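You operate a simulated robot arm through the tools that you are given. There is no shell and no other tool. Be economical: measure what you need, move in short steps, check, and stop when the job is done.

You run a simulated two-armed robot. Do the job below in one go: nothing can be reset, and whatever is moved stays where it is left.

TASK
Pull the stop button up, turn the throttle to 0, switch to forward and tare the reading.

It is judged by the outcome, as a careful person would: the job done as asked, and still so three seconds after it is handed in. It fails if anything else is knocked over, pushed out of place, dropped, spilled or broken.

THE ROBOT
Two 7-joint arms with two-finger parallel grippers on one trunk, hanging from a carriage that runs on a gantry, over the field with the corners [-209.1, 110], [-210.1, -18], [19.9, -19.9], [20.9, 108.1] (x, y) and turns from -6.405 to 5.603 rad about z. Base frame: it is fixed where the carriage stands at the start and does not move with it; the origin is on the floor, on the carriage's upright axis, x ahead of it, y to its left, z up. Readings come in cm, rad, newtons and seconds.
The left shoulder is at the start at [4, 17.3, 145.2], the right one opposite. With the tool pointing down near the work surface each hand reaches from about 10 to 62 cm from the robot's upright axis, wherever it stands, measured 20 degrees to its own side. Places, roughly: arming switch [100, -30, 80]; carriage [90, -90, 90]; carriage lever [70, -90, 90]; delete key [120, -80, 140]; depth knob [60, -80, 80]; direction switch [100, -30, 80]; enter key [120, -70, 140]; escape key [120, -40, 140]; fork [70, -80, 80]; leg [60, -80, 80]; power button [110, -50, 130]; power supply switch [110, -100, 130]; red guard [100, -30, 80]; sleeve [60, -80, 90]; space bar [120, -50, 140]; stop button [100, -30, 80]. Payload 3.43 kg a hand.
The tool frame of a hand sits at the grasp point between the pads (the TCP): z along the fingers, y along the line on which they close. The tips reach 3 cm beyond it. The gripper opens to 9.4 cm. The fingers are 2.8 cm wide and 1 cm thick; the gripper's body (5 by 9.6 cm) begins 5.5 cm behind the TCP.
Orientation is that of the tool frame in the base frame, as a unit quaternion [w, x, y, z]. With the fingers straight down and closing along the base's y, the tool's x points along the base's -x, its y along +y and its z along -z.

THE INTERFACE
- The arms move only by the tool drive_tool. It takes "left_deltas", "right_deltas" or both (then of equal length, played together; a hand with none holds still); each is one flat list of numbers, 7 for each row, row after row: the shift along the tool's x, y, z in cm, then the turn, a rotation vector about the tool's x, y, z in rad, then the gripper command, from -1 (shut) to 1 (fully open), values between in proportion. In form: [x, y, z, ax, ay, az, grip, x, y, z, ax, ay, az, grip, ...]. A call has 1 to 10 rows; each row is the pose to reach, as a shift and turn from the pose commanded when the call began, along the tool's axes at that moment. Rows are played at 5 a second. More than 5 cm and 0.15 rad between two rows, or a gripper value outside its range, and nothing of the call is played. Where a pose cannot be reached the arm comes as near as it can. A force on the tool above 40 N (or 10 N above the force at the start of the call, whichever is more), or a blocked arm, ends the call early, and 0.2 s more pass. The fingers move at their own pace (about 7.2 cm/s each) and stop on an object; they squeeze with about 32 N. The grip force told is the motor's: it shows also when the fingers shut on nothing. Time passes only in rows, and 0.2 s behind the last, so rows that repeat a pose let the fingers close. It gives the time, the measured TCP pose, the force on the tool (base axes), the opening and the grip force at its end, in the units of the frame above (readings bear some noise), with the torque about the TCP (base axes, N m) and any sound that the robot's microphone picked up.
- Cameras (640 x 400 px; columns grow to the right, rows downward): "scene" is now at [20.9, -3.82, 172.23]; the picture's right is [-0.62, -0.78, 0.00], its down [-0.70, 0.56, -0.44] and it looks along [0.35, -0.28, -0.90] (base axes); focal length 280 px, centre (320, 200). "left" rides on the left gripper at [7.6, -1.4, -10.3] in its tool frame; the picture's right is [0.18, 0.98, 0.00], its down [-0.75, 0.14, -0.64] and it looks along [-0.63, 0.12, 0.77] (tool axes); focal length 243 px, centre (320, 200). "right" rides on the right gripper at [7.6, 1.4, -10.2] in its tool frame; the picture's right is [-0.18, 0.98, 0.00], its down [-0.75, -0.14, -0.64] and it looks along [-0.63, -0.12, 0.77] (tool axes); focal length 243 px, centre (320, 200). There is no depth. A picture from a camera that has moved, and an enlarged one, comes with that camera's place and axes in the base frame and with its lens.
- grab_frame(camera): a new picture of that camera. It takes no simulated time.
- lift_body(by): slides the trunk up (or, below 0, down) by that many cm; the arms and the scene camera ride with it, the base frame stays. It gives what a move gives, with no picture.
- roll_base(legs): drives the robot by 1 to 6 legs, each [ahead, left, turn to the left] in cm, cm and rad, along the robot's own axes; the way and the turn of a leg run together, so that a leg with both is an arc; at most 150 cm and 3.142 rad a leg. The arms and the cameras ride along, it lands a little off, and it stops where it bumps. It keeps to its track: a leg is cut to what the track allows. It gives what a move gives.
- aim_head(pan, tilt): turns the head with the scene camera to pan (to the left, within 1.501 rad either way) and tilt (down, from -0.506 to 1.204), counted from straight ahead of the robot. It gives what a move gives.
- inspect(camera, box): a new picture of the part [left, top, right, bottom] of that camera's present view, enlarged. It takes no simulated time.
- hand_in(): hands the job in; it is judged then, once.

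Work in short steps. Places have to be worked out from the pictures, the camera data and where the tool is seen: move nearer, look again, correct. Check each grasp and each placing, and mend what went wrong. You have 120 turns and 92 pictures in all, those below and enlarged ones among them. Open the grippers and draw the arms clear of the work before you hand the job in, unless the task says otherwise; then end with one line.

The tools are called after "Call:" by a JSON object that holds its "name" and its "arguments". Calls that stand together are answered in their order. drive_tool: Moves the arms, as the interface text tells. Its arguments: {"type":"object","properties":{"left_deltas":{"type":"array"},"right_deltas":{"type":"array"}},"required":[]} The other tools are called the same way: lift_body (by) slides the trunk up or down; roll_base (legs) drives the base; aim_head (pan, tilt) turns the head that bears the scene camera; grab_frame (camera) takes a picture; inspect (camera, box) takes an enlarged picture of a part of a camera's view; hand_in () hands the job in.

At the start:

```text
time_s: 0.0
left_eef_pos: [48.68, 6.65, 106.78]
left_tcp_rot: [0.0, 0.0, 1.0, 0.0]
left_wrist_force: [-0.5, -0.1, -0.5]
left_moment: [0.04, -0.02, -0.01]
left_opening: 9.39
left_grip_force: 0.1
right_eef_pos: [43.92, -37.61, 105.48]
right_tcp_rot: [0.0, 0.001, 1.0, 0.001]
right_wrist_force: [0.6, 0.2, -0.9]
right_moment: [-0.02, 0.0, 0.0]
right_opening: 9.42
right_grip_force: 0.1
trunk travel left (down, up): [-60.5, 17.6]
robot x, y, heading: [-0.06, -0.02, 0.002]
head pan, tilt: [-0.675, 1.112]
```

scene: 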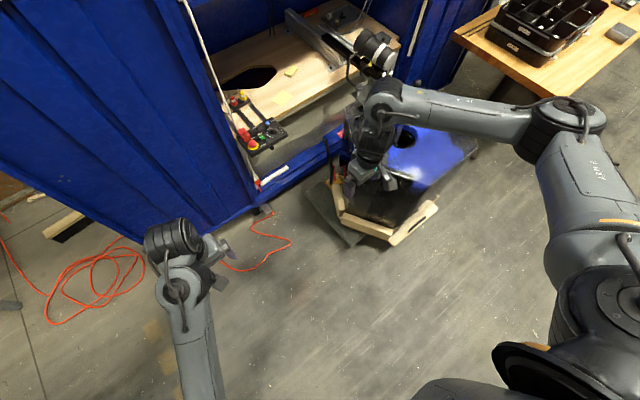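
right: 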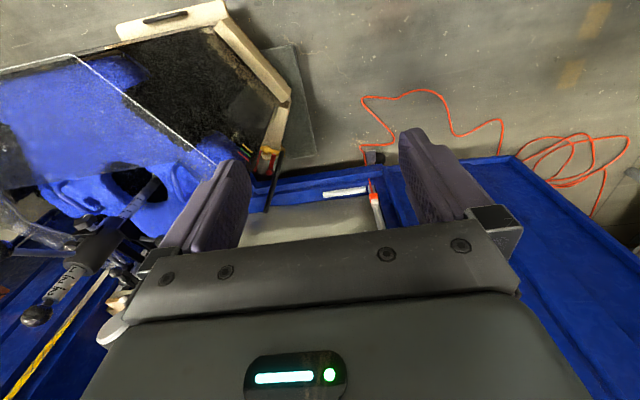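
left: 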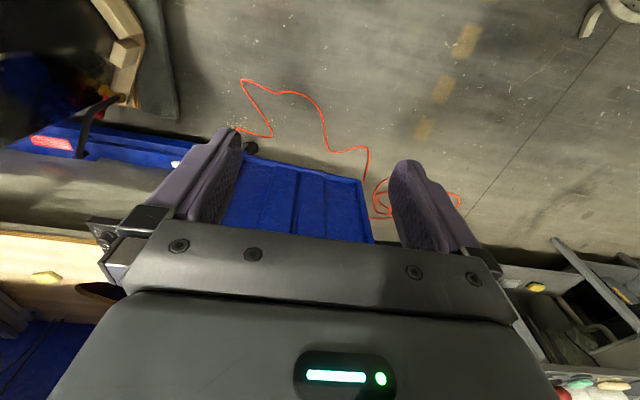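

The panel with the red buttons shows near pixel (255,125) in the scene. I enlarge it.

Call:
{"name": "inspect", "arguments": {"camera": "scene", "box": [200, 60, 360, 180]}}

Call:
{"name": "aim_head", "arguments": {"pan": -0.35, "tilt": 0.75}}

Call:
{"name": "grab_frame", "arguments": {"camera": "scene"}}

```text
3.33 times, centred on (280, 120) of scene
camera zoom: at [20.9, -3.82, 172.23], right [-0.62, -0.78, 0.0], down [-0.7, 0.56, -0.44], along [0.35, -0.28, -0.9], focal length 935 px, centre (453, 467)
```

zoom: 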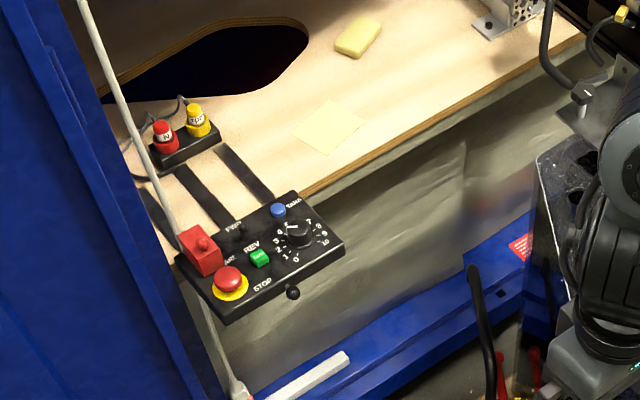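

```text
time_s: 0.8
left_eef_pos: [48.6, 6.61, 106.8]
left_tcp_rot: [0.0, 0.0, 1.0, 0.0]
left_wrist_force: [0.2, 0.2, -0.1]
left_moment: [0.0, -0.01, -0.01]
left_opening: 9.4
left_grip_force: 0.0
right_eef_pos: [43.9, -37.6, 105.38]
right_tcp_rot: [-0.001, 0.0, 1.0, -0.001]
right_wrist_force: [-0.1, 0.1, -0.1]
right_moment: [-0.02, -0.02, 0.01]
right_opening: 9.4
right_grip_force: 0.0
trunk travel left (down, up): [-60.5, 17.6]
robot x, y, heading: [0.13, 0.21, -0.006]
head pan, tilt: [-0.351, 0.75]
```

```text
87 pictures are left
camera scene: at [23.81, -2.78, 174.87], right [-0.34, -0.94, 0.0], down [-0.64, 0.23, -0.73], along [0.69, -0.25, -0.68], focal length 280 px, centre (320, 200)
```

scene: 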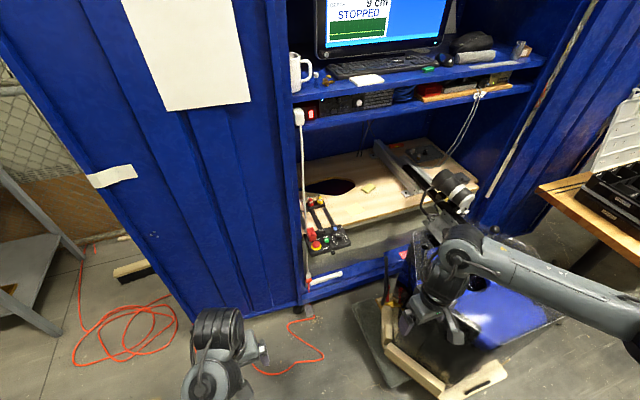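

The screen and the controls both need a closer look before I move anything.

Call:
{"name": "inspect", "arguments": {"camera": "scene", "box": [290, 0, 470, 112]}}

Call:
{"name": "inspect", "arguments": {"camera": "scene", "box": [290, 180, 370, 260]}}

Call:
{"name": "aim_head", "arguments": {"pan": -0.4, "tilt": 0.3}}

Call:
{"name": "grab_frame", "arguments": {"camera": "scene"}}

```text
3.56 times, centred on (380, 56) of scene
camera zoom: at [23.81, -2.78, 174.87], right [-0.34, -0.94, 0.0], down [-0.64, 0.23, -0.73], along [0.69, -0.25, -0.68], focal length 997 px, centre (107, 712)
```

zoom: 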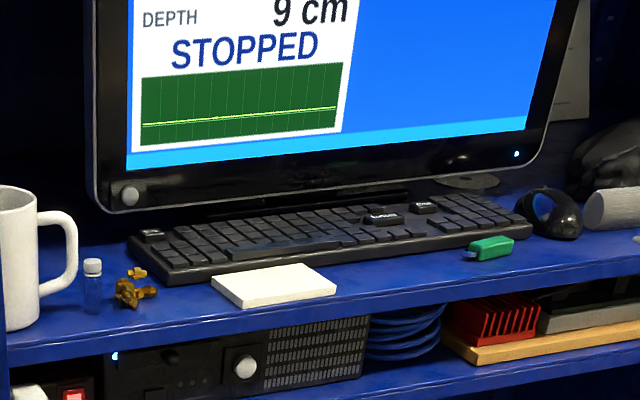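

```text
5.00 times, centred on (330, 220) of scene
camera zoom: at [23.81, -2.78, 174.87], right [-0.34, -0.94, 0.0], down [-0.64, 0.23, -0.73], along [0.69, -0.25, -0.68], focal length 1402 px, centre (270, 100)
```

zoom: 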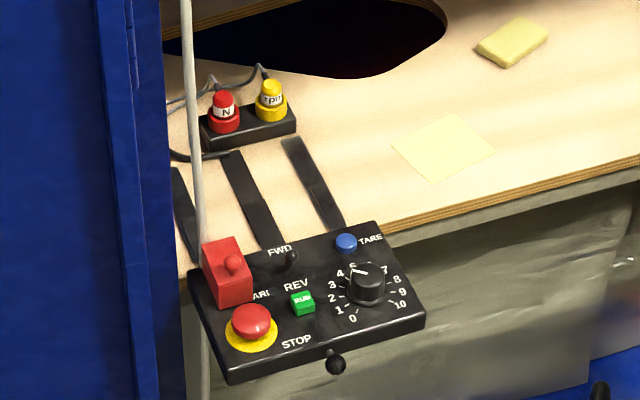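

```text
time_s: 1.7
left_eef_pos: [48.59, 6.61, 106.79]
left_tcp_rot: [0.001, 0.001, 1.0, 0.001]
left_wrist_force: [0.5, 0.4, 0.1]
left_moment: [-0.04, -0.04, 0.0]
left_opening: 9.39
left_grip_force: 0.1
right_eef_pos: [43.77, -37.56, 105.47]
right_tcp_rot: [0.0, 0.001, 1.0, 0.0]
right_wrist_force: [0.2, 0.4, 0.5]
right_moment: [0.03, 0.0, -0.01]
right_opening: 9.4
right_grip_force: 0.1
trunk travel left (down, up): [-60.5, 17.6]
robot x, y, heading: [-0.31, 0.14, 0.002]
head pan, tilt: [-0.4, 0.3]
```

```text
84 pictures are left
camera scene: at [24.63, -3.56, 178.9], right [-0.39, -0.92, 0.0], down [-0.27, 0.12, -0.95], along [0.88, -0.37, -0.3], focal length 280 px, centre (320, 200)
```

scene: 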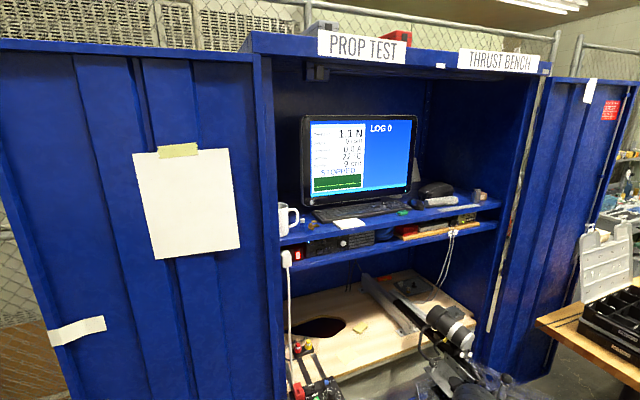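

The job is on the small pendant panel, with its top at about x 90–101, y −24…−40, z≈80. STOP, RUN and the knob lie in the front row; the guard, FWD/REV toggle and blue TARE lie in the back row. It is far from the track, so I turn right and bring the left shoulder forward.

Call:
{"name": "roll_base", "arguments": {"legs": [[0, 0, -0.9], [25.5, 4.5, 0]]}}

Call:
{"name": "aim_head", "arguments": {"pan": 0.7, "tilt": 0.8}}

Call:
{"name": "grab_frame", "arguments": {"camera": "scene"}}

```text
time_s: 5.9
left_eef_pos: [54.88, -50.8, 106.67]
left_tcp_rot: [0.0, 0.433, 0.901, 0.0]
left_wrist_force: [0.1, -0.7, 0.1]
left_moment: [-0.03, 0.04, -0.02]
left_opening: 9.42
left_grip_force: 0.0
right_eef_pos: [17.44, -74.67, 105.54]
right_tcp_rot: [0.0, 0.433, 0.901, 0.0]
right_wrist_force: [0.8, 1.0, 0.3]
right_moment: [0.0, 0.01, -0.03]
right_opening: 9.38
right_grip_force: 0.0
trunk travel left (down, up): [-60.5, 17.6]
robot x, y, heading: [19.19, -16.68, -0.9]
head pan, tilt: [-0.4, 0.3]
```

```text
time_s: 7.2
left_eef_pos: [54.76, -50.82, 106.7]
left_tcp_rot: [0.0, 0.433, 0.902, 0.0]
left_wrist_force: [-0.1, -0.4, -0.4]
left_moment: [0.02, -0.03, 0.05]
left_opening: 9.38
left_grip_force: 0.1
right_eef_pos: [17.33, -74.58, 105.4]
right_tcp_rot: [0.0, 0.432, 0.902, 0.0]
right_wrist_force: [0.4, -0.3, 0.6]
right_moment: [-0.04, -0.06, 0.03]
right_opening: 9.4
right_grip_force: 0.0
trunk travel left (down, up): [-60.5, 17.6]
robot x, y, heading: [19.49, -17.18, -0.897]
head pan, tilt: [0.7, 0.799]
```

```text
83 pictures are left
camera scene: at [37.22, -30.91, 174.48], right [-0.2, -0.98, 0.0], down [-0.7, 0.14, -0.7], along [0.68, -0.14, -0.72], focal length 280 px, centre (320, 200)
```

scene: 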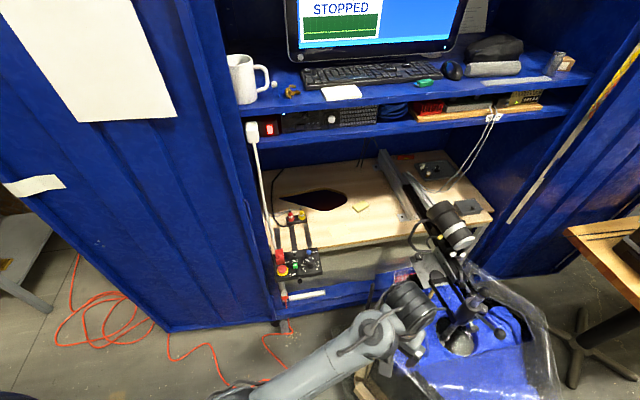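

The view is better now; I enlarge the panel to fix its position.

Call:
{"name": "inspect", "arguments": {"camera": "scene", "box": [255, 200, 345, 310]}}

Call:
{"name": "inspect", "arguments": {"camera": "left", "box": [0, 0, 640, 400]}}

```text
3.64 times, centred on (300, 255) of scene
camera zoom: at [37.22, -30.91, 174.48], right [-0.2, -0.98, 0.0], down [-0.7, 0.14, -0.7], along [0.68, -0.14, -0.72], focal length 1020 px, centre (393, 0)
```

zoom: 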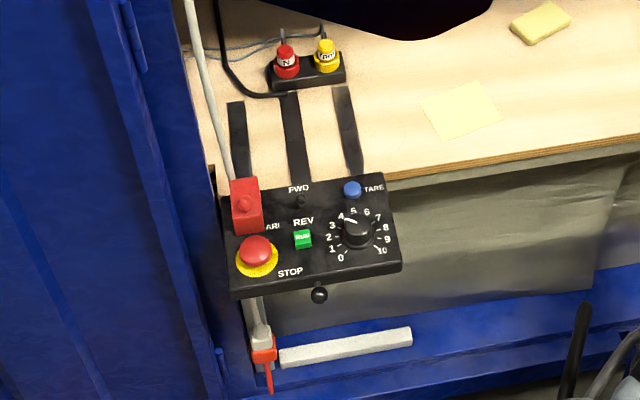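

```text
1.00 times, centred on (320, 200) of left (not enlarged: the box is as wide or as high as the picture)
camera zoom: at [48.81, -45.63, 116.95], right [0.65, 0.76, 0.0], down [0.58, -0.5, 0.64], along [0.49, -0.42, -0.77], focal length 243 px, centre (320, 200)
```

zoom: 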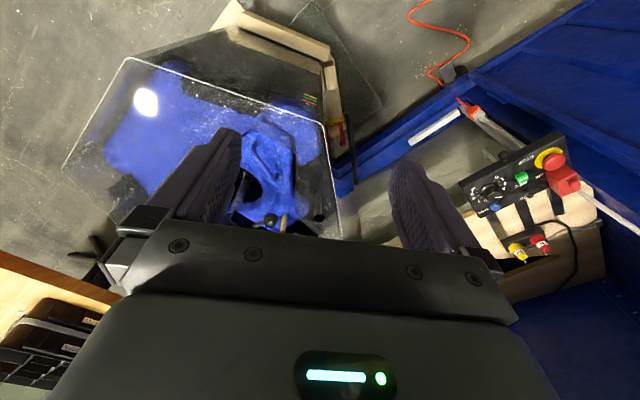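

Triangulating both views puts STOP near (95,−28,77), the knob (96,−39), TARE (102,−39.5) and the toggle (101,−33.5). I bring the left hand over toward the panel, turning it so that its fingers close along y.

Call:
{"name": "drive_tool", "arguments": {"left_deltas": [-1, 4.8, 0, 0, 0, -0.14, 0, -2, 9.6, 0, 0, 0, -0.28, 0, -3, 14.4, 0, 0, 0, -0.42, 0, -4, 19.2, 0, 0, 0, -0.56, 0, -5, 24, 0, 0, 0, -0.7, 0, -5.5, 28.5, 0, 0, 0, -0.84, 0]}}

Call:
{"name": "grab_frame", "arguments": {"camera": "left"}}

Call:
{"name": "grab_frame", "arguments": {"camera": "scene"}}

```text
time_s: 8.6
left_eef_pos: [80.44, -37.27, 106.55]
left_tcp_rot: [0.0, 0.027, 1.0, 0.0]
left_wrist_force: [0.2, 0.2, 0.1]
left_moment: [-0.01, 0.02, 0.0]
left_opening: 4.73
left_grip_force: 0.1
right_eef_pos: [17.45, -74.63, 105.3]
right_tcp_rot: [0.0, 0.433, 0.902, 0.0]
right_wrist_force: [0.5, 0.0, -0.1]
right_moment: [-0.02, 0.0, 0.0]
right_opening: 9.4
right_grip_force: 0.0
trunk travel left (down, up): [-60.5, 17.6]
robot x, y, heading: [19.29, -16.89, -0.9]
head pan, tilt: [0.7, 0.799]
```

```text
80 pictures are left
camera left: at [72.65, -38.18, 116.89], right [-0.13, 0.99, 0.0], down [0.76, 0.1, 0.64], along [0.64, 0.08, -0.77], focal length 243 px, centre (320, 200)
```

left: 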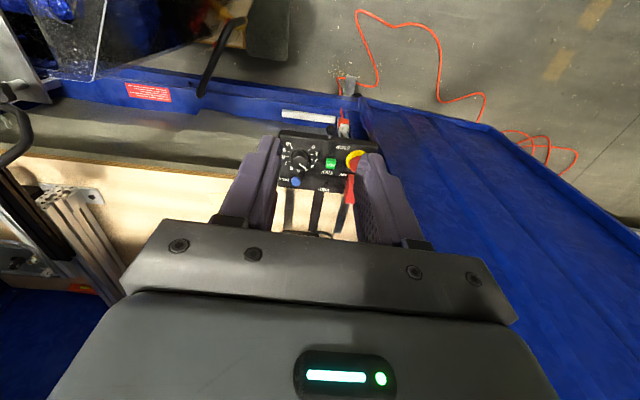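

```text
79 pictures are left
camera scene: at [37.24, -30.88, 174.48], right [-0.19, -0.98, 0.0], down [-0.7, 0.14, -0.7], along [0.68, -0.14, -0.72], focal length 280 px, centre (320, 200)
```

scene: 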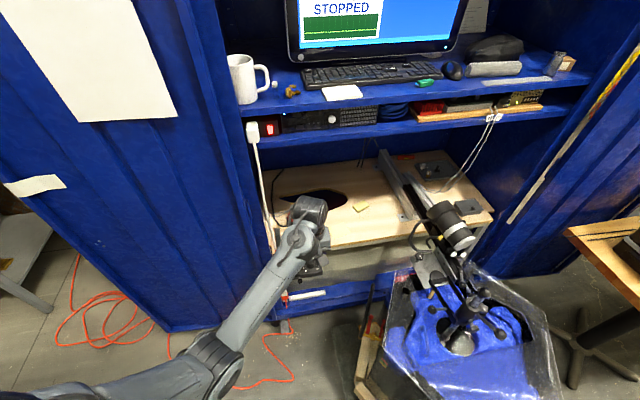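

The hand reached that pose easily. I enlarge the hand camera's view of the panel.

Call:
{"name": "inspect", "arguments": {"camera": "left", "box": [265, 120, 385, 240]}}

```text
3.33 times, centred on (325, 180) of left
camera zoom: at [72.65, -38.18, 116.89], right [-0.13, 0.99, 0.0], down [0.76, 0.1, 0.64], along [0.64, 0.08, -0.77], focal length 809 px, centre (303, 267)
```

zoom: 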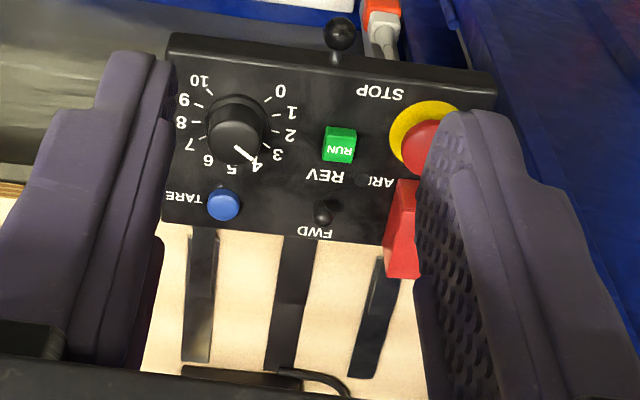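

The throttle points at 4, the toggle is between REV and FWD labels, and STOP is pushed in. I lower the trunk 20 cm to gain reach and then look again.

Call:
{"name": "lift_body", "arguments": {"by": -20}}

Call:
{"name": "grab_frame", "arguments": {"camera": "left"}}

Call:
{"name": "inspect", "arguments": {"camera": "scene", "box": [220, 120, 420, 320]}}

```text
time_s: 10.8
left_eef_pos: [80.29, -37.22, 86.67]
left_tcp_rot: [0.0, 0.028, 1.0, 0.0]
left_wrist_force: [0.2, 0.4, 0.5]
left_moment: [-0.01, 0.0, -0.01]
left_opening: 4.7
left_grip_force: 0.0
right_eef_pos: [17.36, -74.59, 85.45]
right_tcp_rot: [-0.001, 0.434, 0.901, 0.0]
right_wrist_force: [-0.6, -0.2, -0.3]
right_moment: [0.0, 0.02, 0.01]
right_opening: 9.39
right_grip_force: 0.0
trunk travel left (down, up): [-40.5, 37.6]
robot x, y, heading: [19.63, -16.91, -0.894]
head pan, tilt: [0.7, 0.799]
```

```text
77 pictures are left
camera left: at [72.57, -38.23, 96.89], right [-0.13, 0.99, 0.0], down [0.76, 0.1, 0.64], along [0.64, 0.08, -0.77], focal length 243 px, centre (320, 200)
```

left: 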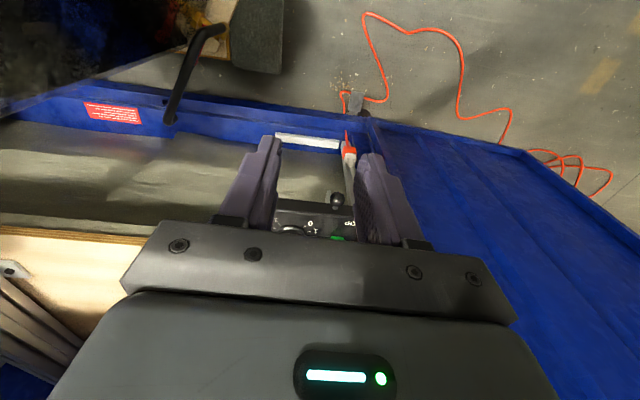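

```text
2.00 times, centred on (320, 220) of scene
camera zoom: at [37.22, -30.91, 154.48], right [-0.19, -0.98, 0.0], down [-0.7, 0.14, -0.7], along [0.68, -0.14, -0.72], focal length 561 px, centre (320, 160)
```

zoom: 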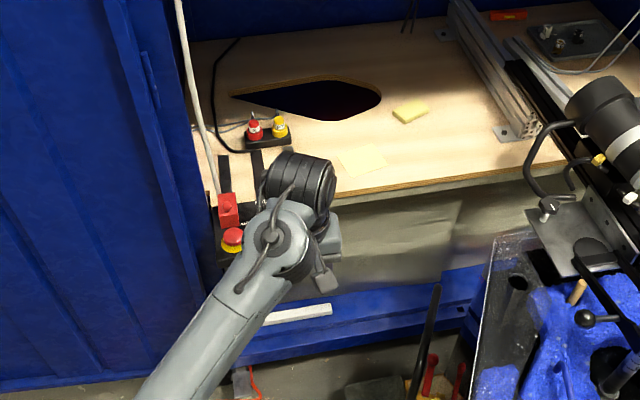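

STOP's top comes out at about (95.9,−28.3,76.8). I move over it at a safe height, turning the fingers diagonal so they pass between the guard, RUN and the cable.

Call:
{"name": "drive_tool", "arguments": {"left_deltas": [-2, 2, -2, 0, 0, -0.1, 0, -6, 4, -2, 0, 0, -0.2, 0, -9, 6, -2, 0, 0, -0.3, 0, -12, 8, -2, 0, 0, -0.45, 0, -15.1, 9.8, -2, 0, 0, -0.6, 0, -15.1, 9.8, -2, 0, 0, -0.6, 0]}}

Call:
{"name": "grab_frame", "arguments": {"camera": "left"}}

Call:
{"name": "inspect", "arguments": {"camera": "scene", "box": [220, 120, 420, 320]}}

```text
time_s: 12.2
left_eef_pos: [95.9, -28.29, 88.54]
left_tcp_rot: [-0.001, -0.27, 0.963, -0.001]
left_wrist_force: [-0.5, -0.1, 1.1]
left_moment: [-0.03, -0.04, -0.01]
left_opening: 4.7
left_grip_force: 0.2
right_eef_pos: [17.27, -74.76, 85.35]
right_tcp_rot: [0.0, 0.433, 0.901, 0.0]
right_wrist_force: [0.0, -0.2, 1.5]
right_moment: [0.04, 0.01, 0.01]
right_opening: 9.42
right_grip_force: 0.0
trunk travel left (down, up): [-40.5, 37.6]
robot x, y, heading: [19.37, -16.98, -0.895]
head pan, tilt: [0.7, 0.799]
```

```text
75 pictures are left
camera left: at [90.02, -33.43, 98.78], right [-0.67, 0.74, 0.0], down [0.57, 0.51, 0.64], along [0.48, 0.43, -0.77], focal length 243 px, centre (320, 200)
```

left: 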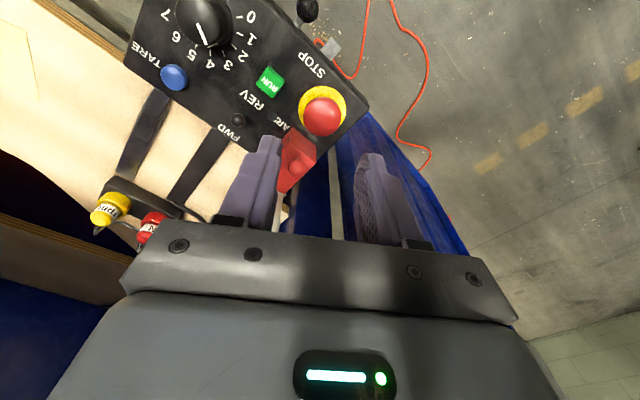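

```text
2.00 times, centred on (320, 220) of scene
camera zoom: at [37.17, -30.91, 154.46], right [-0.19, -0.98, 0.0], down [-0.7, 0.14, -0.7], along [0.68, -0.14, -0.72], focal length 561 px, centre (320, 160)
```

zoom: 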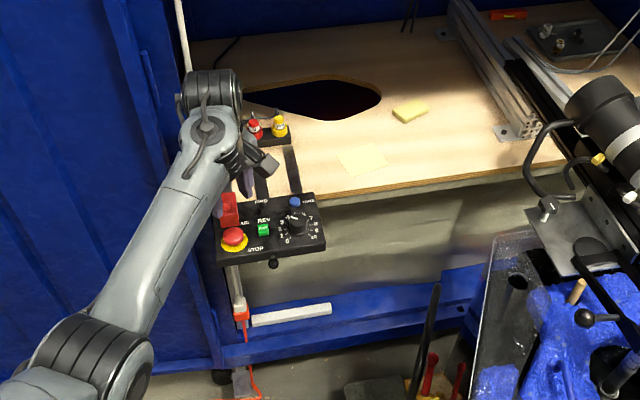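

Stop is refined to (96.1,−27.8). A diagonal finger would brush the guard's corner, so I turn back toward closing along y and go down to just above the cap.

Call:
{"name": "drive_tool", "arguments": {"left_deltas": [-0.4, 0.3, 0, 0, 0, 0.15, 0, -0.4, 0.3, 0, 0, 0, 0.3, 0, -0.4, 0.3, 2, 0, 0, 0.37, 0, -0.4, 0.3, 5, 0, 0, 0.37, 0, -0.4, 0.3, 8, 0, 0, 0.37, 0]}}

Call:
{"name": "grab_frame", "arguments": {"camera": "left"}}

Call:
{"name": "inspect", "arguments": {"camera": "scene", "box": [240, 180, 340, 280]}}

```text
time_s: 13.4
left_eef_pos: [96.04, -27.82, 80.67]
left_tcp_rot: [0.0, -0.087, 0.996, 0.0]
left_wrist_force: [0.1, -0.1, -0.9]
left_moment: [-0.02, 0.01, 0.01]
left_opening: 4.69
left_grip_force: 0.1
right_eef_pos: [17.44, -74.57, 85.43]
right_tcp_rot: [0.0, 0.433, 0.901, 0.0]
right_wrist_force: [-0.4, 0.3, -0.6]
right_moment: [-0.02, -0.02, -0.04]
right_opening: 9.39
right_grip_force: 0.0
trunk travel left (down, up): [-40.5, 37.6]
robot x, y, heading: [19.38, -16.77, -0.894]
head pan, tilt: [0.7, 0.799]
```

```text
73 pictures are left
camera left: at [88.71, -30.53, 90.75], right [-0.35, 0.94, 0.0], down [0.72, 0.27, 0.64], along [0.6, 0.23, -0.77], focal length 243 px, centre (320, 200)
```

left: 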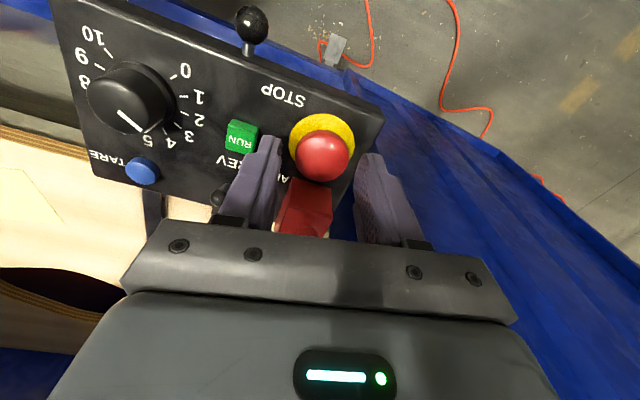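

```text
4.00 times, centred on (290, 230) of scene
camera zoom: at [37.2, -30.9, 154.47], right [-0.19, -0.98, 0.0], down [-0.7, 0.14, -0.7], along [0.68, -0.14, -0.72], focal length 1122 px, centre (440, 80)
```

zoom: 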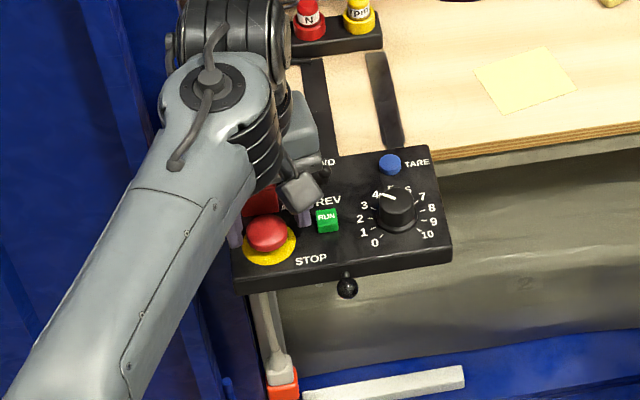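

The cap is centred under the hand (95.8,−27.7) and the guard is clear. I go down in short steps to set the fingertips beside the cap.

Call:
{"name": "drive_tool", "arguments": {"left_deltas": [0.2, 0.1, 1, 0, 0, 0, 0, 0.2, 0.1, 2, 0, 0, 0, 0, 0.2, 0.1, 2.8, 0, 0, 0, 0]}}

Call:
{"name": "grab_frame", "arguments": {"camera": "left"}}

Call:
{"name": "inspect", "arguments": {"camera": "scene", "box": [240, 180, 340, 280]}}

```text
time_s: 14.2
left_eef_pos: [96.26, -27.93, 78.3]
left_tcp_rot: [0.003, -0.087, 0.996, -0.002]
left_wrist_force: [-8.2, 2.5, 33.5]
left_moment: [0.91, 0.88, 0.12]
left_opening: 4.91
left_grip_force: 1.7
right_eef_pos: [17.53, -74.6, 85.59]
right_tcp_rot: [0.001, 0.432, 0.902, 0.001]
right_wrist_force: [-0.2, 0.4, -0.9]
right_moment: [-0.04, 0.02, 0.0]
right_opening: 9.4
right_grip_force: 0.1
trunk travel left (down, up): [-40.5, 37.6]
robot x, y, heading: [19.31, -16.83, -0.897]
head pan, tilt: [0.7, 0.799]
```

```text
71 pictures are left
camera left: at [88.92, -30.54, 88.59], right [-0.35, 0.94, -0.01], down [0.71, 0.27, 0.65], along [0.61, 0.22, -0.76], focal length 243 px, centre (320, 200)
```

left: 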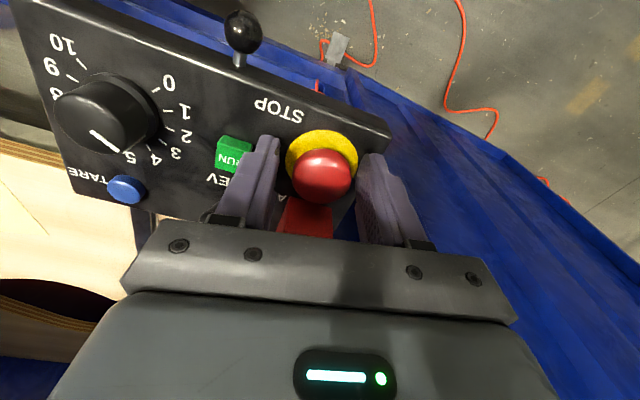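

```text
4.00 times, centred on (290, 230) of scene
camera zoom: at [37.31, -30.89, 154.58], right [-0.19, -0.98, 0.0], down [-0.7, 0.14, -0.7], along [0.69, -0.14, -0.72], focal length 1122 px, centre (440, 80)
```

zoom: 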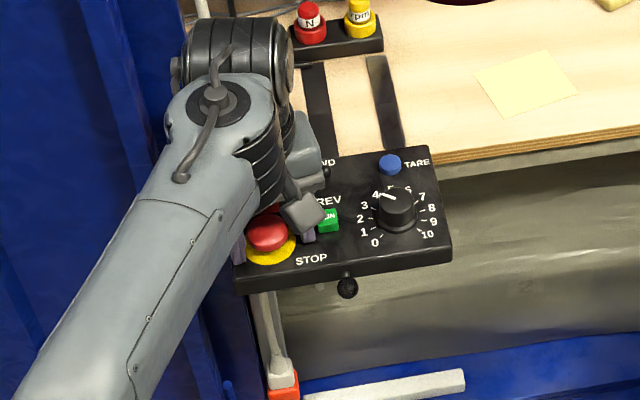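

The fingertips touched the panel at TCP z 78.3, which puts its surface near 75.3. I back off a little and close on the cap.

Call:
{"name": "drive_tool", "arguments": {"left_deltas": [0, 0, -0.4, 0, 0, 0, 0, 0, 0, -0.4, 0, 0, 0, -1, 0, 0, -0.4, 0, 0, 0, -1, 0, 0, -0.4, 0, 0, 0, -1]}}

Call:
{"name": "grab_frame", "arguments": {"camera": "left"}}

```text
time_s: 15.2
left_eef_pos: [96.13, -27.77, 78.37]
left_tcp_rot: [0.001, -0.088, 0.996, 0.0]
left_wrist_force: [-7.0, 5.8, 26.8]
left_moment: [0.08, 0.04, -0.44]
left_opening: 3.38
left_grip_force: 45.3
right_eef_pos: [17.52, -74.39, 85.35]
right_tcp_rot: [0.0, 0.433, 0.901, 0.001]
right_wrist_force: [0.3, 0.3, -0.8]
right_moment: [-0.01, 0.0, 0.01]
right_opening: 9.39
right_grip_force: 0.1
trunk travel left (down, up): [-40.5, 37.6]
robot x, y, heading: [19.53, -16.73, -0.901]
head pan, tilt: [0.7, 0.799]
```

```text
69 pictures are left
camera left: at [88.74, -30.4, 88.6], right [-0.35, 0.94, 0.0], down [0.72, 0.27, 0.64], along [0.6, 0.23, -0.77], focal length 243 px, centre (320, 200)
```

left: 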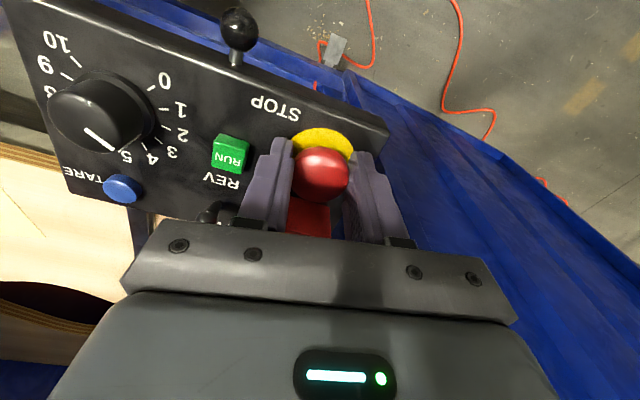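

The cap is held at an opening of 3.4 cm. I pull straight up.

Call:
{"name": "drive_tool", "arguments": {"left_deltas": [0, 0, -0.6, 0, 0, 0, -1, 0, 0, -1.2, 0, 0, 0, -1, 0, 0, -1.8, 0, 0, 0, -1]}}

Call:
{"name": "grab_frame", "arguments": {"camera": "left"}}

Call:
{"name": "inspect", "arguments": {"camera": "scene", "box": [240, 180, 340, 280]}}

```text
time_s: 16.0
left_eef_pos: [95.63, -27.87, 79.59]
left_tcp_rot: [-0.002, -0.086, 0.996, 0.002]
left_wrist_force: [11.9, -2.1, -30.9]
left_moment: [-0.06, -0.21, -0.06]
left_opening: 3.46
left_grip_force: 44.8
right_eef_pos: [17.27, -74.59, 85.39]
right_tcp_rot: [0.001, 0.433, 0.901, 0.0]
right_wrist_force: [-0.1, 0.0, 0.2]
right_moment: [0.01, 0.01, -0.01]
right_opening: 9.42
right_grip_force: 0.1
trunk travel left (down, up): [-40.5, 37.6]
robot x, y, heading: [18.94, -17.05, -0.894]
head pan, tilt: [0.7, 0.799]
```

```text
68 pictures are left
camera left: at [88.34, -30.48, 89.92], right [-0.35, 0.94, 0.0], down [0.72, 0.27, 0.64], along [0.6, 0.23, -0.77], focal length 243 px, centre (320, 200)
```

left: 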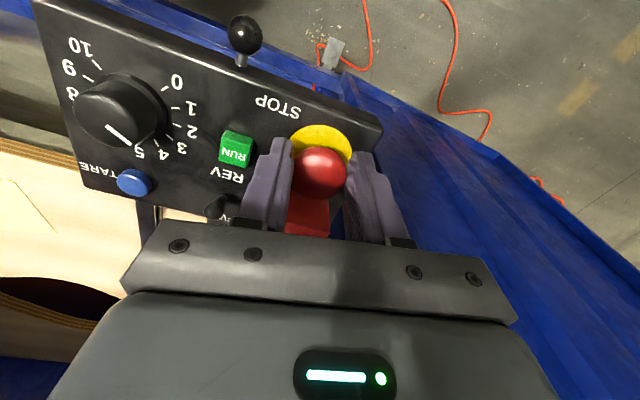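

```text
4.00 times, centred on (290, 230) of scene
camera zoom: at [37.17, -30.91, 154.41], right [-0.2, -0.98, 0.0], down [-0.7, 0.14, -0.7], along [0.68, -0.14, -0.72], focal length 1122 px, centre (440, 80)
```

zoom: 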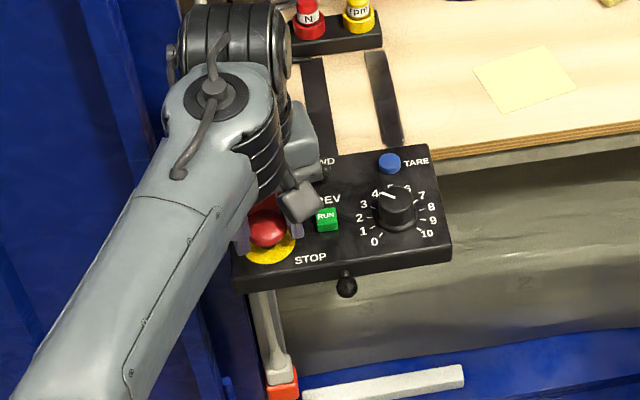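

The cap rose about 1.2 cm with the hand, now pulling 31 N against its upper end. I ease off, open slightly and look at whether it stays up.

Call:
{"name": "drive_tool", "arguments": {"left_deltas": [0, 0, 0.3, 0, 0, 0, -1, 0, 0, 0.3, 0, 0, 0, 0, 0, 0, 0.3, 0, 0, 0, 0, 0, 0, -3.7, 0, 0, 0, 0, 0, 0, -5.7, 0, 0, 0, 0]}}

Call:
{"name": "grab_frame", "arguments": {"camera": "left"}}

Call:
{"name": "inspect", "arguments": {"camera": "scene", "box": [240, 180, 340, 280]}}

```text
time_s: 17.2
left_eef_pos: [95.91, -27.73, 85.69]
left_tcp_rot: [0.0, -0.087, 0.996, 0.0]
left_wrist_force: [0.6, -0.1, 0.0]
left_moment: [-0.02, 0.01, 0.02]
left_opening: 4.7
left_grip_force: 0.1
right_eef_pos: [17.34, -74.63, 85.38]
right_tcp_rot: [-0.001, 0.433, 0.901, -0.001]
right_wrist_force: [-1.1, 0.4, 0.3]
right_moment: [0.01, 0.01, 0.03]
right_opening: 9.41
right_grip_force: 0.0
trunk travel left (down, up): [-40.5, 37.6]
robot x, y, heading: [19.56, -16.48, -0.896]
head pan, tilt: [0.7, 0.799]
```

```text
66 pictures are left
camera left: at [88.54, -30.43, 95.96], right [-0.35, 0.94, 0.0], down [0.72, 0.27, 0.64], along [0.6, 0.23, -0.77], focal length 243 px, centre (320, 200)
```

left: 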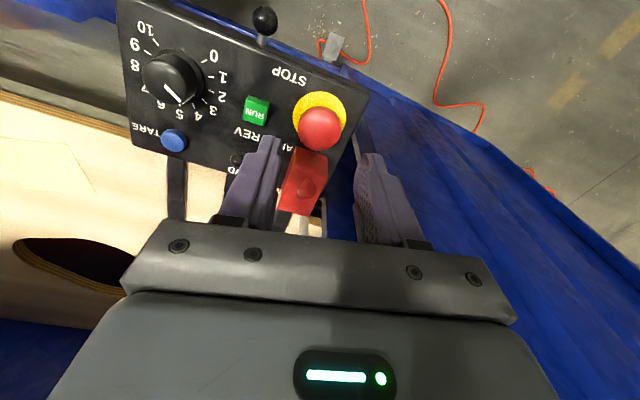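

```text
4.00 times, centred on (290, 230) of scene
camera zoom: at [37.21, -30.9, 154.47], right [-0.19, -0.98, 0.0], down [-0.7, 0.14, -0.7], along [0.68, -0.14, -0.72], focal length 1122 px, centre (440, 80)
```

zoom: 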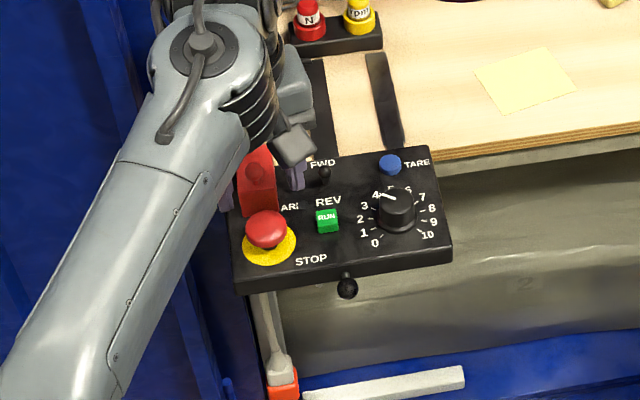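

The cap now stands visibly higher off its ring. I check the screen state.

Call:
{"name": "aim_head", "arguments": {"pan": 0.55, "tilt": 0.3}}

Call:
{"name": "grab_frame", "arguments": {"camera": "scene"}}

```text
time_s: 18.1
left_eef_pos: [95.88, -27.72, 85.8]
left_tcp_rot: [0.001, -0.087, 0.996, 0.0]
left_wrist_force: [0.3, 0.0, 0.2]
left_moment: [-0.01, -0.01, -0.01]
left_opening: 4.69
left_grip_force: 0.1
right_eef_pos: [17.4, -74.68, 85.47]
right_tcp_rot: [0.0, 0.434, 0.901, 0.0]
right_wrist_force: [0.0, 0.1, 0.6]
right_moment: [-0.01, -0.02, -0.01]
right_opening: 9.42
right_grip_force: 0.1
trunk travel left (down, up): [-40.5, 37.6]
robot x, y, heading: [19.45, -16.68, -0.897]
head pan, tilt: [0.55, 0.3]
```

```text
64 pictures are left
camera scene: at [38.09, -32.49, 158.9], right [-0.34, -0.94, 0.0], down [-0.28, 0.1, -0.95], along [0.9, -0.32, -0.3], focal length 280 px, centre (320, 200)
```

scene: 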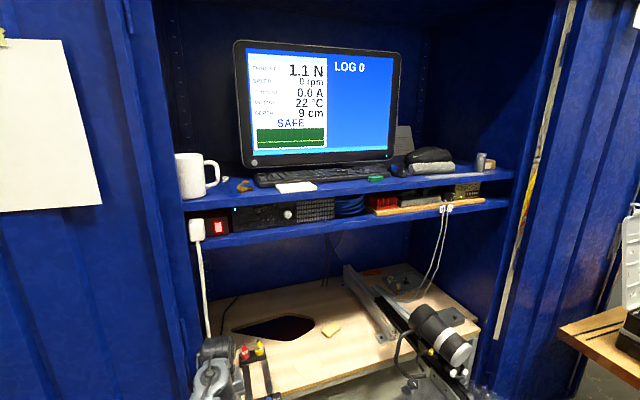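

The screen reads SAFE now, so STOP is released. Next the throttle: I move above the knob (≈96.1,−38.8), turning the hand clockwise to leave room for the counter-clockwise turn to 0.

Call:
{"name": "drive_tool", "arguments": {"left_deltas": [0.3, -2, 0, 0, 0, 0.14, 0.1, 0.6, -4, 0, 0, 0, 0.28, 0.1, 0.9, -6, 0, 0, 0, 0.42, 0.1, 1.2, -8, 0, 0, 0, 0.56, 0.1, 1.5, -10, 0, 0, 0, 0.7, 0.1, 1.72, -11, 0, 0, 0, 0.85, 0.1]}}

Call:
{"name": "aim_head", "arguments": {"pan": 0.7, "tilt": 0.8}}

Call:
{"name": "grab_frame", "arguments": {"camera": "left"}}

Call:
{"name": "inspect", "arguments": {"camera": "scene", "box": [240, 180, 340, 280]}}

```text
time_s: 19.5
left_eef_pos: [96.15, -39.02, 85.76]
left_tcp_rot: [0.0, 0.333, 0.943, 0.0]
left_wrist_force: [-0.6, 0.2, -0.7]
left_moment: [-0.04, 0.03, 0.0]
left_opening: 5.17
left_grip_force: 0.1
right_eef_pos: [17.29, -74.6, 85.48]
right_tcp_rot: [0.0, 0.432, 0.902, 0.0]
right_wrist_force: [-0.8, -0.5, 0.3]
right_moment: [-0.05, 0.03, -0.01]
right_opening: 9.4
right_grip_force: 0.0
trunk travel left (down, up): [-40.5, 37.6]
robot x, y, heading: [19.04, -16.83, -0.895]
head pan, tilt: [0.55, 0.3]
```

```text
time_s: 20.5
left_eef_pos: [96.11, -39.01, 85.65]
left_tcp_rot: [0.0, 0.332, 0.943, 0.0]
left_wrist_force: [0.1, 0.7, 0.7]
left_moment: [-0.01, 0.01, 0.0]
left_opening: 5.16
left_grip_force: 0.0
right_eef_pos: [17.37, -74.6, 85.46]
right_tcp_rot: [0.0, 0.433, 0.902, -0.001]
right_wrist_force: [-0.2, 0.7, 0.9]
right_moment: [0.01, 0.04, -0.03]
right_opening: 9.4
right_grip_force: 0.0
trunk travel left (down, up): [-40.5, 37.6]
robot x, y, heading: [19.3, -17.02, -0.895]
head pan, tilt: [0.7, 0.799]
```

```text
63 pictures are left
camera left: at [89.2, -35.21, 95.95], right [0.47, 0.88, 0.0], down [0.68, -0.36, 0.64], along [0.57, -0.3, -0.77], focal length 243 px, centre (320, 200)
```

left: 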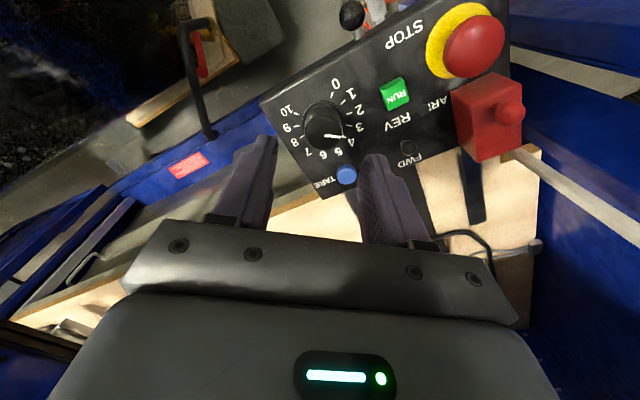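

```text
4.00 times, centred on (290, 230) of scene
camera zoom: at [37.22, -30.9, 154.48], right [-0.2, -0.98, 0.0], down [-0.7, 0.14, -0.7], along [0.68, -0.14, -0.72], focal length 1122 px, centre (440, 80)
```

zoom: 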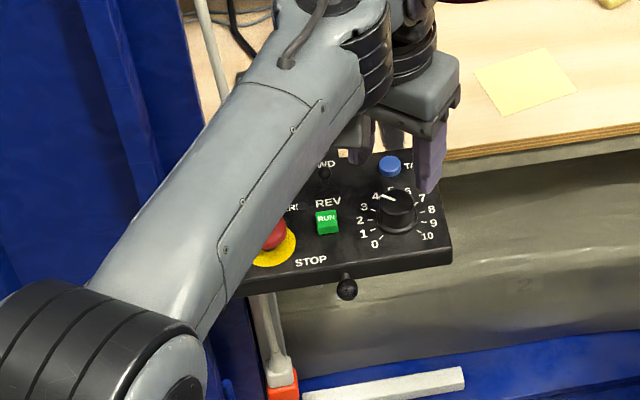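

The knob refines to (96.0,−38.5). I correct and descend around it to TCP z≈78.8.

Call:
{"name": "drive_tool", "arguments": {"left_deltas": [0.39, 0.33, 2, 0, 0, 0, 0.1, 0.39, 0.33, 4, 0, 0, 0, 0.1, 0.39, 0.33, 5.4, 0, 0, 0, 0.1]}}

Call:
{"name": "grab_frame", "arguments": {"camera": "left"}}

Call:
{"name": "inspect", "arguments": {"camera": "scene", "box": [240, 180, 340, 280]}}

```text
time_s: 21.3
left_eef_pos: [96.05, -38.4, 80.43]
left_tcp_rot: [0.0, 0.331, 0.944, 0.0]
left_wrist_force: [0.8, 0.5, 0.4]
left_moment: [0.01, -0.01, 0.0]
left_opening: 5.16
left_grip_force: 0.1
right_eef_pos: [17.43, -74.64, 85.36]
right_tcp_rot: [0.0, 0.433, 0.901, 0.0]
right_wrist_force: [-0.1, 0.2, -0.4]
right_moment: [0.01, 0.01, 0.0]
right_opening: 9.4
right_grip_force: 0.0
trunk travel left (down, up): [-40.5, 37.6]
robot x, y, heading: [19.3, -17.07, -0.899]
head pan, tilt: [0.7, 0.799]
```

```text
61 pictures are left
camera left: at [89.12, -34.69, 90.59], right [0.47, 0.88, 0.0], down [0.68, -0.36, 0.64], along [0.57, -0.3, -0.77], focal length 243 px, centre (320, 200)
```

left: 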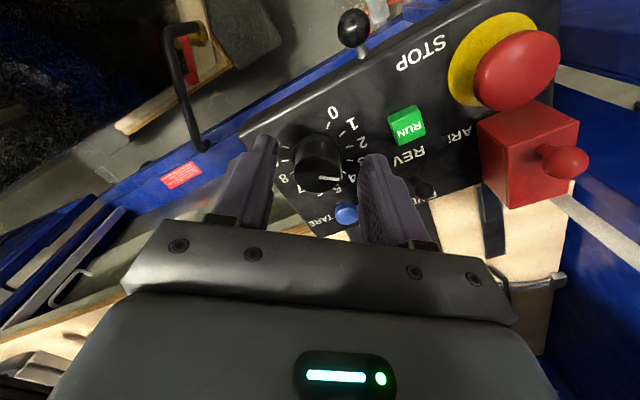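

```text
4.00 times, centred on (290, 230) of scene
camera zoom: at [37.21, -30.89, 154.47], right [-0.19, -0.98, 0.0], down [-0.7, 0.14, -0.7], along [0.68, -0.14, -0.72], focal length 1122 px, centre (440, 80)
```

zoom: 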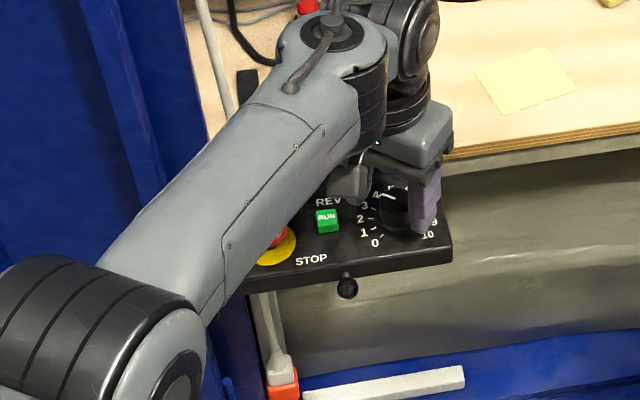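

The knob is centred between the fingers. I lower 1.6 cm more and close on it.

Call:
{"name": "drive_tool", "arguments": {"left_deltas": [0, -0.1, 0.8, 0, 0, 0, 0.1, 0, -0.1, 1.6, 0, 0, 0, 0.1, 0, -0.1, 1.6, 0, 0, 0, -1, 0, -0.1, 1.6, 0, 0, 0, -1]}}

Call:
{"name": "grab_frame", "arguments": {"camera": "left"}}

```text
time_s: 22.3
left_eef_pos: [96.11, -38.52, 78.71]
left_tcp_rot: [0.001, 0.332, 0.943, 0.0]
left_wrist_force: [1.7, 0.9, 0.8]
left_moment: [-0.05, -0.2, 0.02]
left_opening: 3.45
left_grip_force: 44.9
right_eef_pos: [17.33, -74.62, 85.43]
right_tcp_rot: [0.0, 0.433, 0.902, 0.0]
right_wrist_force: [0.8, -0.4, -0.1]
right_moment: [0.01, 0.02, 0.02]
right_opening: 9.39
right_grip_force: 0.1
trunk travel left (down, up): [-40.5, 37.6]
robot x, y, heading: [19.31, -17.0, -0.891]
head pan, tilt: [0.7, 0.799]
```

```text
59 pictures are left
camera left: at [89.17, -34.74, 88.99], right [0.47, 0.88, 0.0], down [0.68, -0.36, 0.64], along [0.57, -0.3, -0.77], focal length 243 px, centre (320, 200)
```

left: 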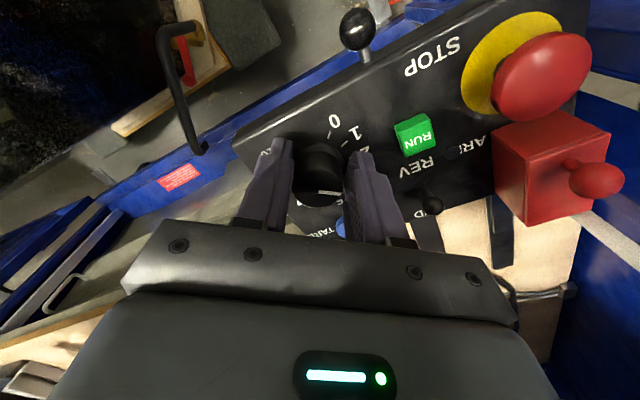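

The knob is gripped centrally with almost no side load. I turn it counter-clockwise by 1.4 rad first.

Call:
{"name": "drive_tool", "arguments": {"left_deltas": [0, 0, 0, 0, 0, -0.14, -1, 0, 0, 0, 0, 0, -0.28, -1, 0, 0, 0, 0, 0, -0.42, -1, 0, 0, 0, 0, 0, -0.56, -1, 0, 0, 0, 0, 0, -0.7, -1, 0, 0, 0, 0, 0, -0.84, -1, 0, 0, 0, 0, 0, -0.98, -1, 0, 0, 0, 0, 0, -1.12, -1, 0, 0, 0, 0, 0, -1.26, -1, 0, 0, 0, 0, 0, -1.4, -1]}}

Call:
{"name": "grab_frame", "arguments": {"camera": "left"}}

Call:
{"name": "inspect", "arguments": {"camera": "scene", "box": [240, 180, 340, 280]}}

```text
time_s: 24.5
left_eef_pos: [96.13, -39.46, 79.07]
left_tcp_rot: [-0.001, -0.355, 0.935, -0.004]
left_wrist_force: [10.5, -31.3, -9.9]
left_moment: [-0.98, -0.27, -0.74]
left_opening: 3.36
left_grip_force: 45.1
right_eef_pos: [17.34, -75.39, 85.69]
right_tcp_rot: [0.001, 0.434, 0.901, -0.001]
right_wrist_force: [0.3, -0.3, 0.1]
right_moment: [0.01, 0.03, -0.01]
right_opening: 9.39
right_grip_force: 0.1
trunk travel left (down, up): [-40.5, 37.6]
robot x, y, heading: [19.07, -17.2, -0.897]
head pan, tilt: [0.7, 0.799]
```

```text
58 pictures are left
camera left: at [91.29, -45.44, 89.37], right [-0.79, 0.61, -0.01], down [0.47, 0.61, 0.64], along [0.4, 0.5, -0.77], focal length 243 px, centre (320, 200)
```

left: 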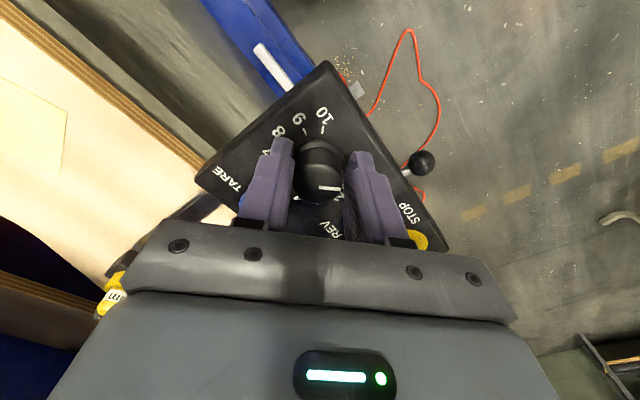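

```text
4.00 times, centred on (290, 230) of scene
camera zoom: at [37.28, -31.26, 154.58], right [-0.2, -0.98, 0.0], down [-0.7, 0.14, -0.7], along [0.68, -0.14, -0.72], focal length 1122 px, centre (440, 80)
```

zoom: 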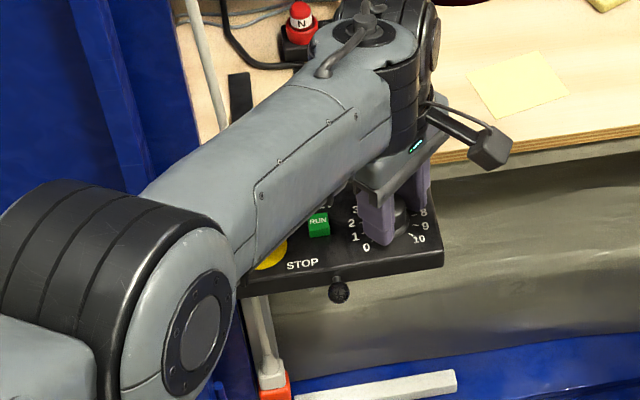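

The knob turned with the hand, but a 31 N side force built up: the true centre is about (96.6,−39.0), off my turning axis. I relieve that load, open and rise to look.

Call:
{"name": "drive_tool", "arguments": {"left_deltas": [0.4, -0.45, 0, 0, 0, 0, -1, 0.62, -0.7, 0, 0, 0, 0, -1, 0.62, -0.7, 0, 0, 0, 0, 0.1, 0.62, -0.7, 0, 0, 0, 0, 0.1, 0.62, -0.7, -3, 0, 0, 0, 0.1, 0.62, -0.7, -6, 0, 0, 0, 0.1]}}

Call:
{"name": "grab_frame", "arguments": {"camera": "left"}}

Call:
{"name": "inspect", "arguments": {"camera": "scene", "box": [240, 180, 340, 280]}}

```text
time_s: 25.9
left_eef_pos: [95.95, -39.4, 84.89]
left_tcp_rot: [-0.001, -0.354, 0.935, 0.001]
left_wrist_force: [-0.3, 0.2, 0.0]
left_moment: [0.03, 0.03, -0.02]
left_opening: 5.16
left_grip_force: 0.1
left hand out of reach, approached as far as the arm can: row 2, 3, 4
right_eef_pos: [17.39, -74.74, 85.39]
right_tcp_rot: [0.0, 0.432, 0.902, 0.0]
right_wrist_force: [0.0, 0.6, -0.7]
right_moment: [-0.01, -0.01, -0.01]
right_opening: 9.4
right_grip_force: 0.1
trunk travel left (down, up): [-40.5, 37.6]
robot x, y, heading: [19.18, -17.12, -0.895]
head pan, tilt: [0.7, 0.799]
```

```text
56 pictures are left
camera left: at [91.13, -45.49, 95.02], right [-0.79, 0.61, 0.0], down [0.47, 0.6, 0.64], along [0.39, 0.51, -0.77], focal length 243 px, centre (320, 200)
```

left: 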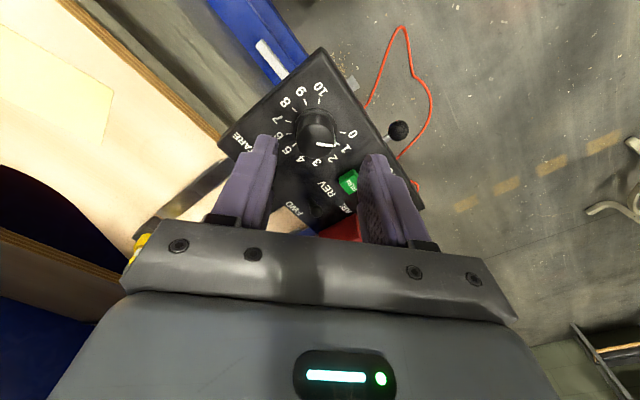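

```text
4.00 times, centred on (290, 230) of scene
camera zoom: at [37.22, -30.89, 154.47], right [-0.19, -0.98, 0.0], down [-0.7, 0.14, -0.7], along [0.68, -0.14, -0.72], focal length 1122 px, centre (440, 80)
```

zoom: 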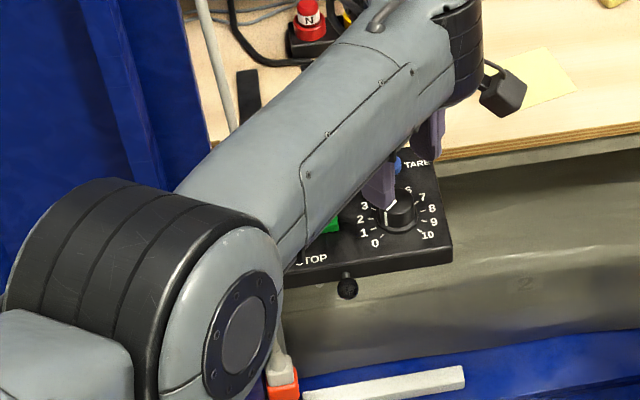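

The panel is still in place and the pointer is now near 1.5. I enlarge to read it.

Call:
{"name": "inspect", "arguments": {"camera": "left", "box": [260, 70, 380, 190]}}

```text
3.33 times, centred on (320, 130) of left
camera zoom: at [91.13, -45.49, 95.02], right [-0.79, 0.61, 0.0], down [0.47, 0.6, 0.64], along [0.39, 0.51, -0.77], focal length 809 px, centre (320, 433)
```

zoom: 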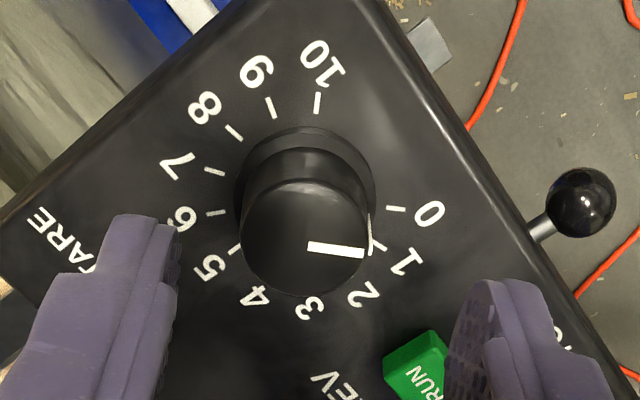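

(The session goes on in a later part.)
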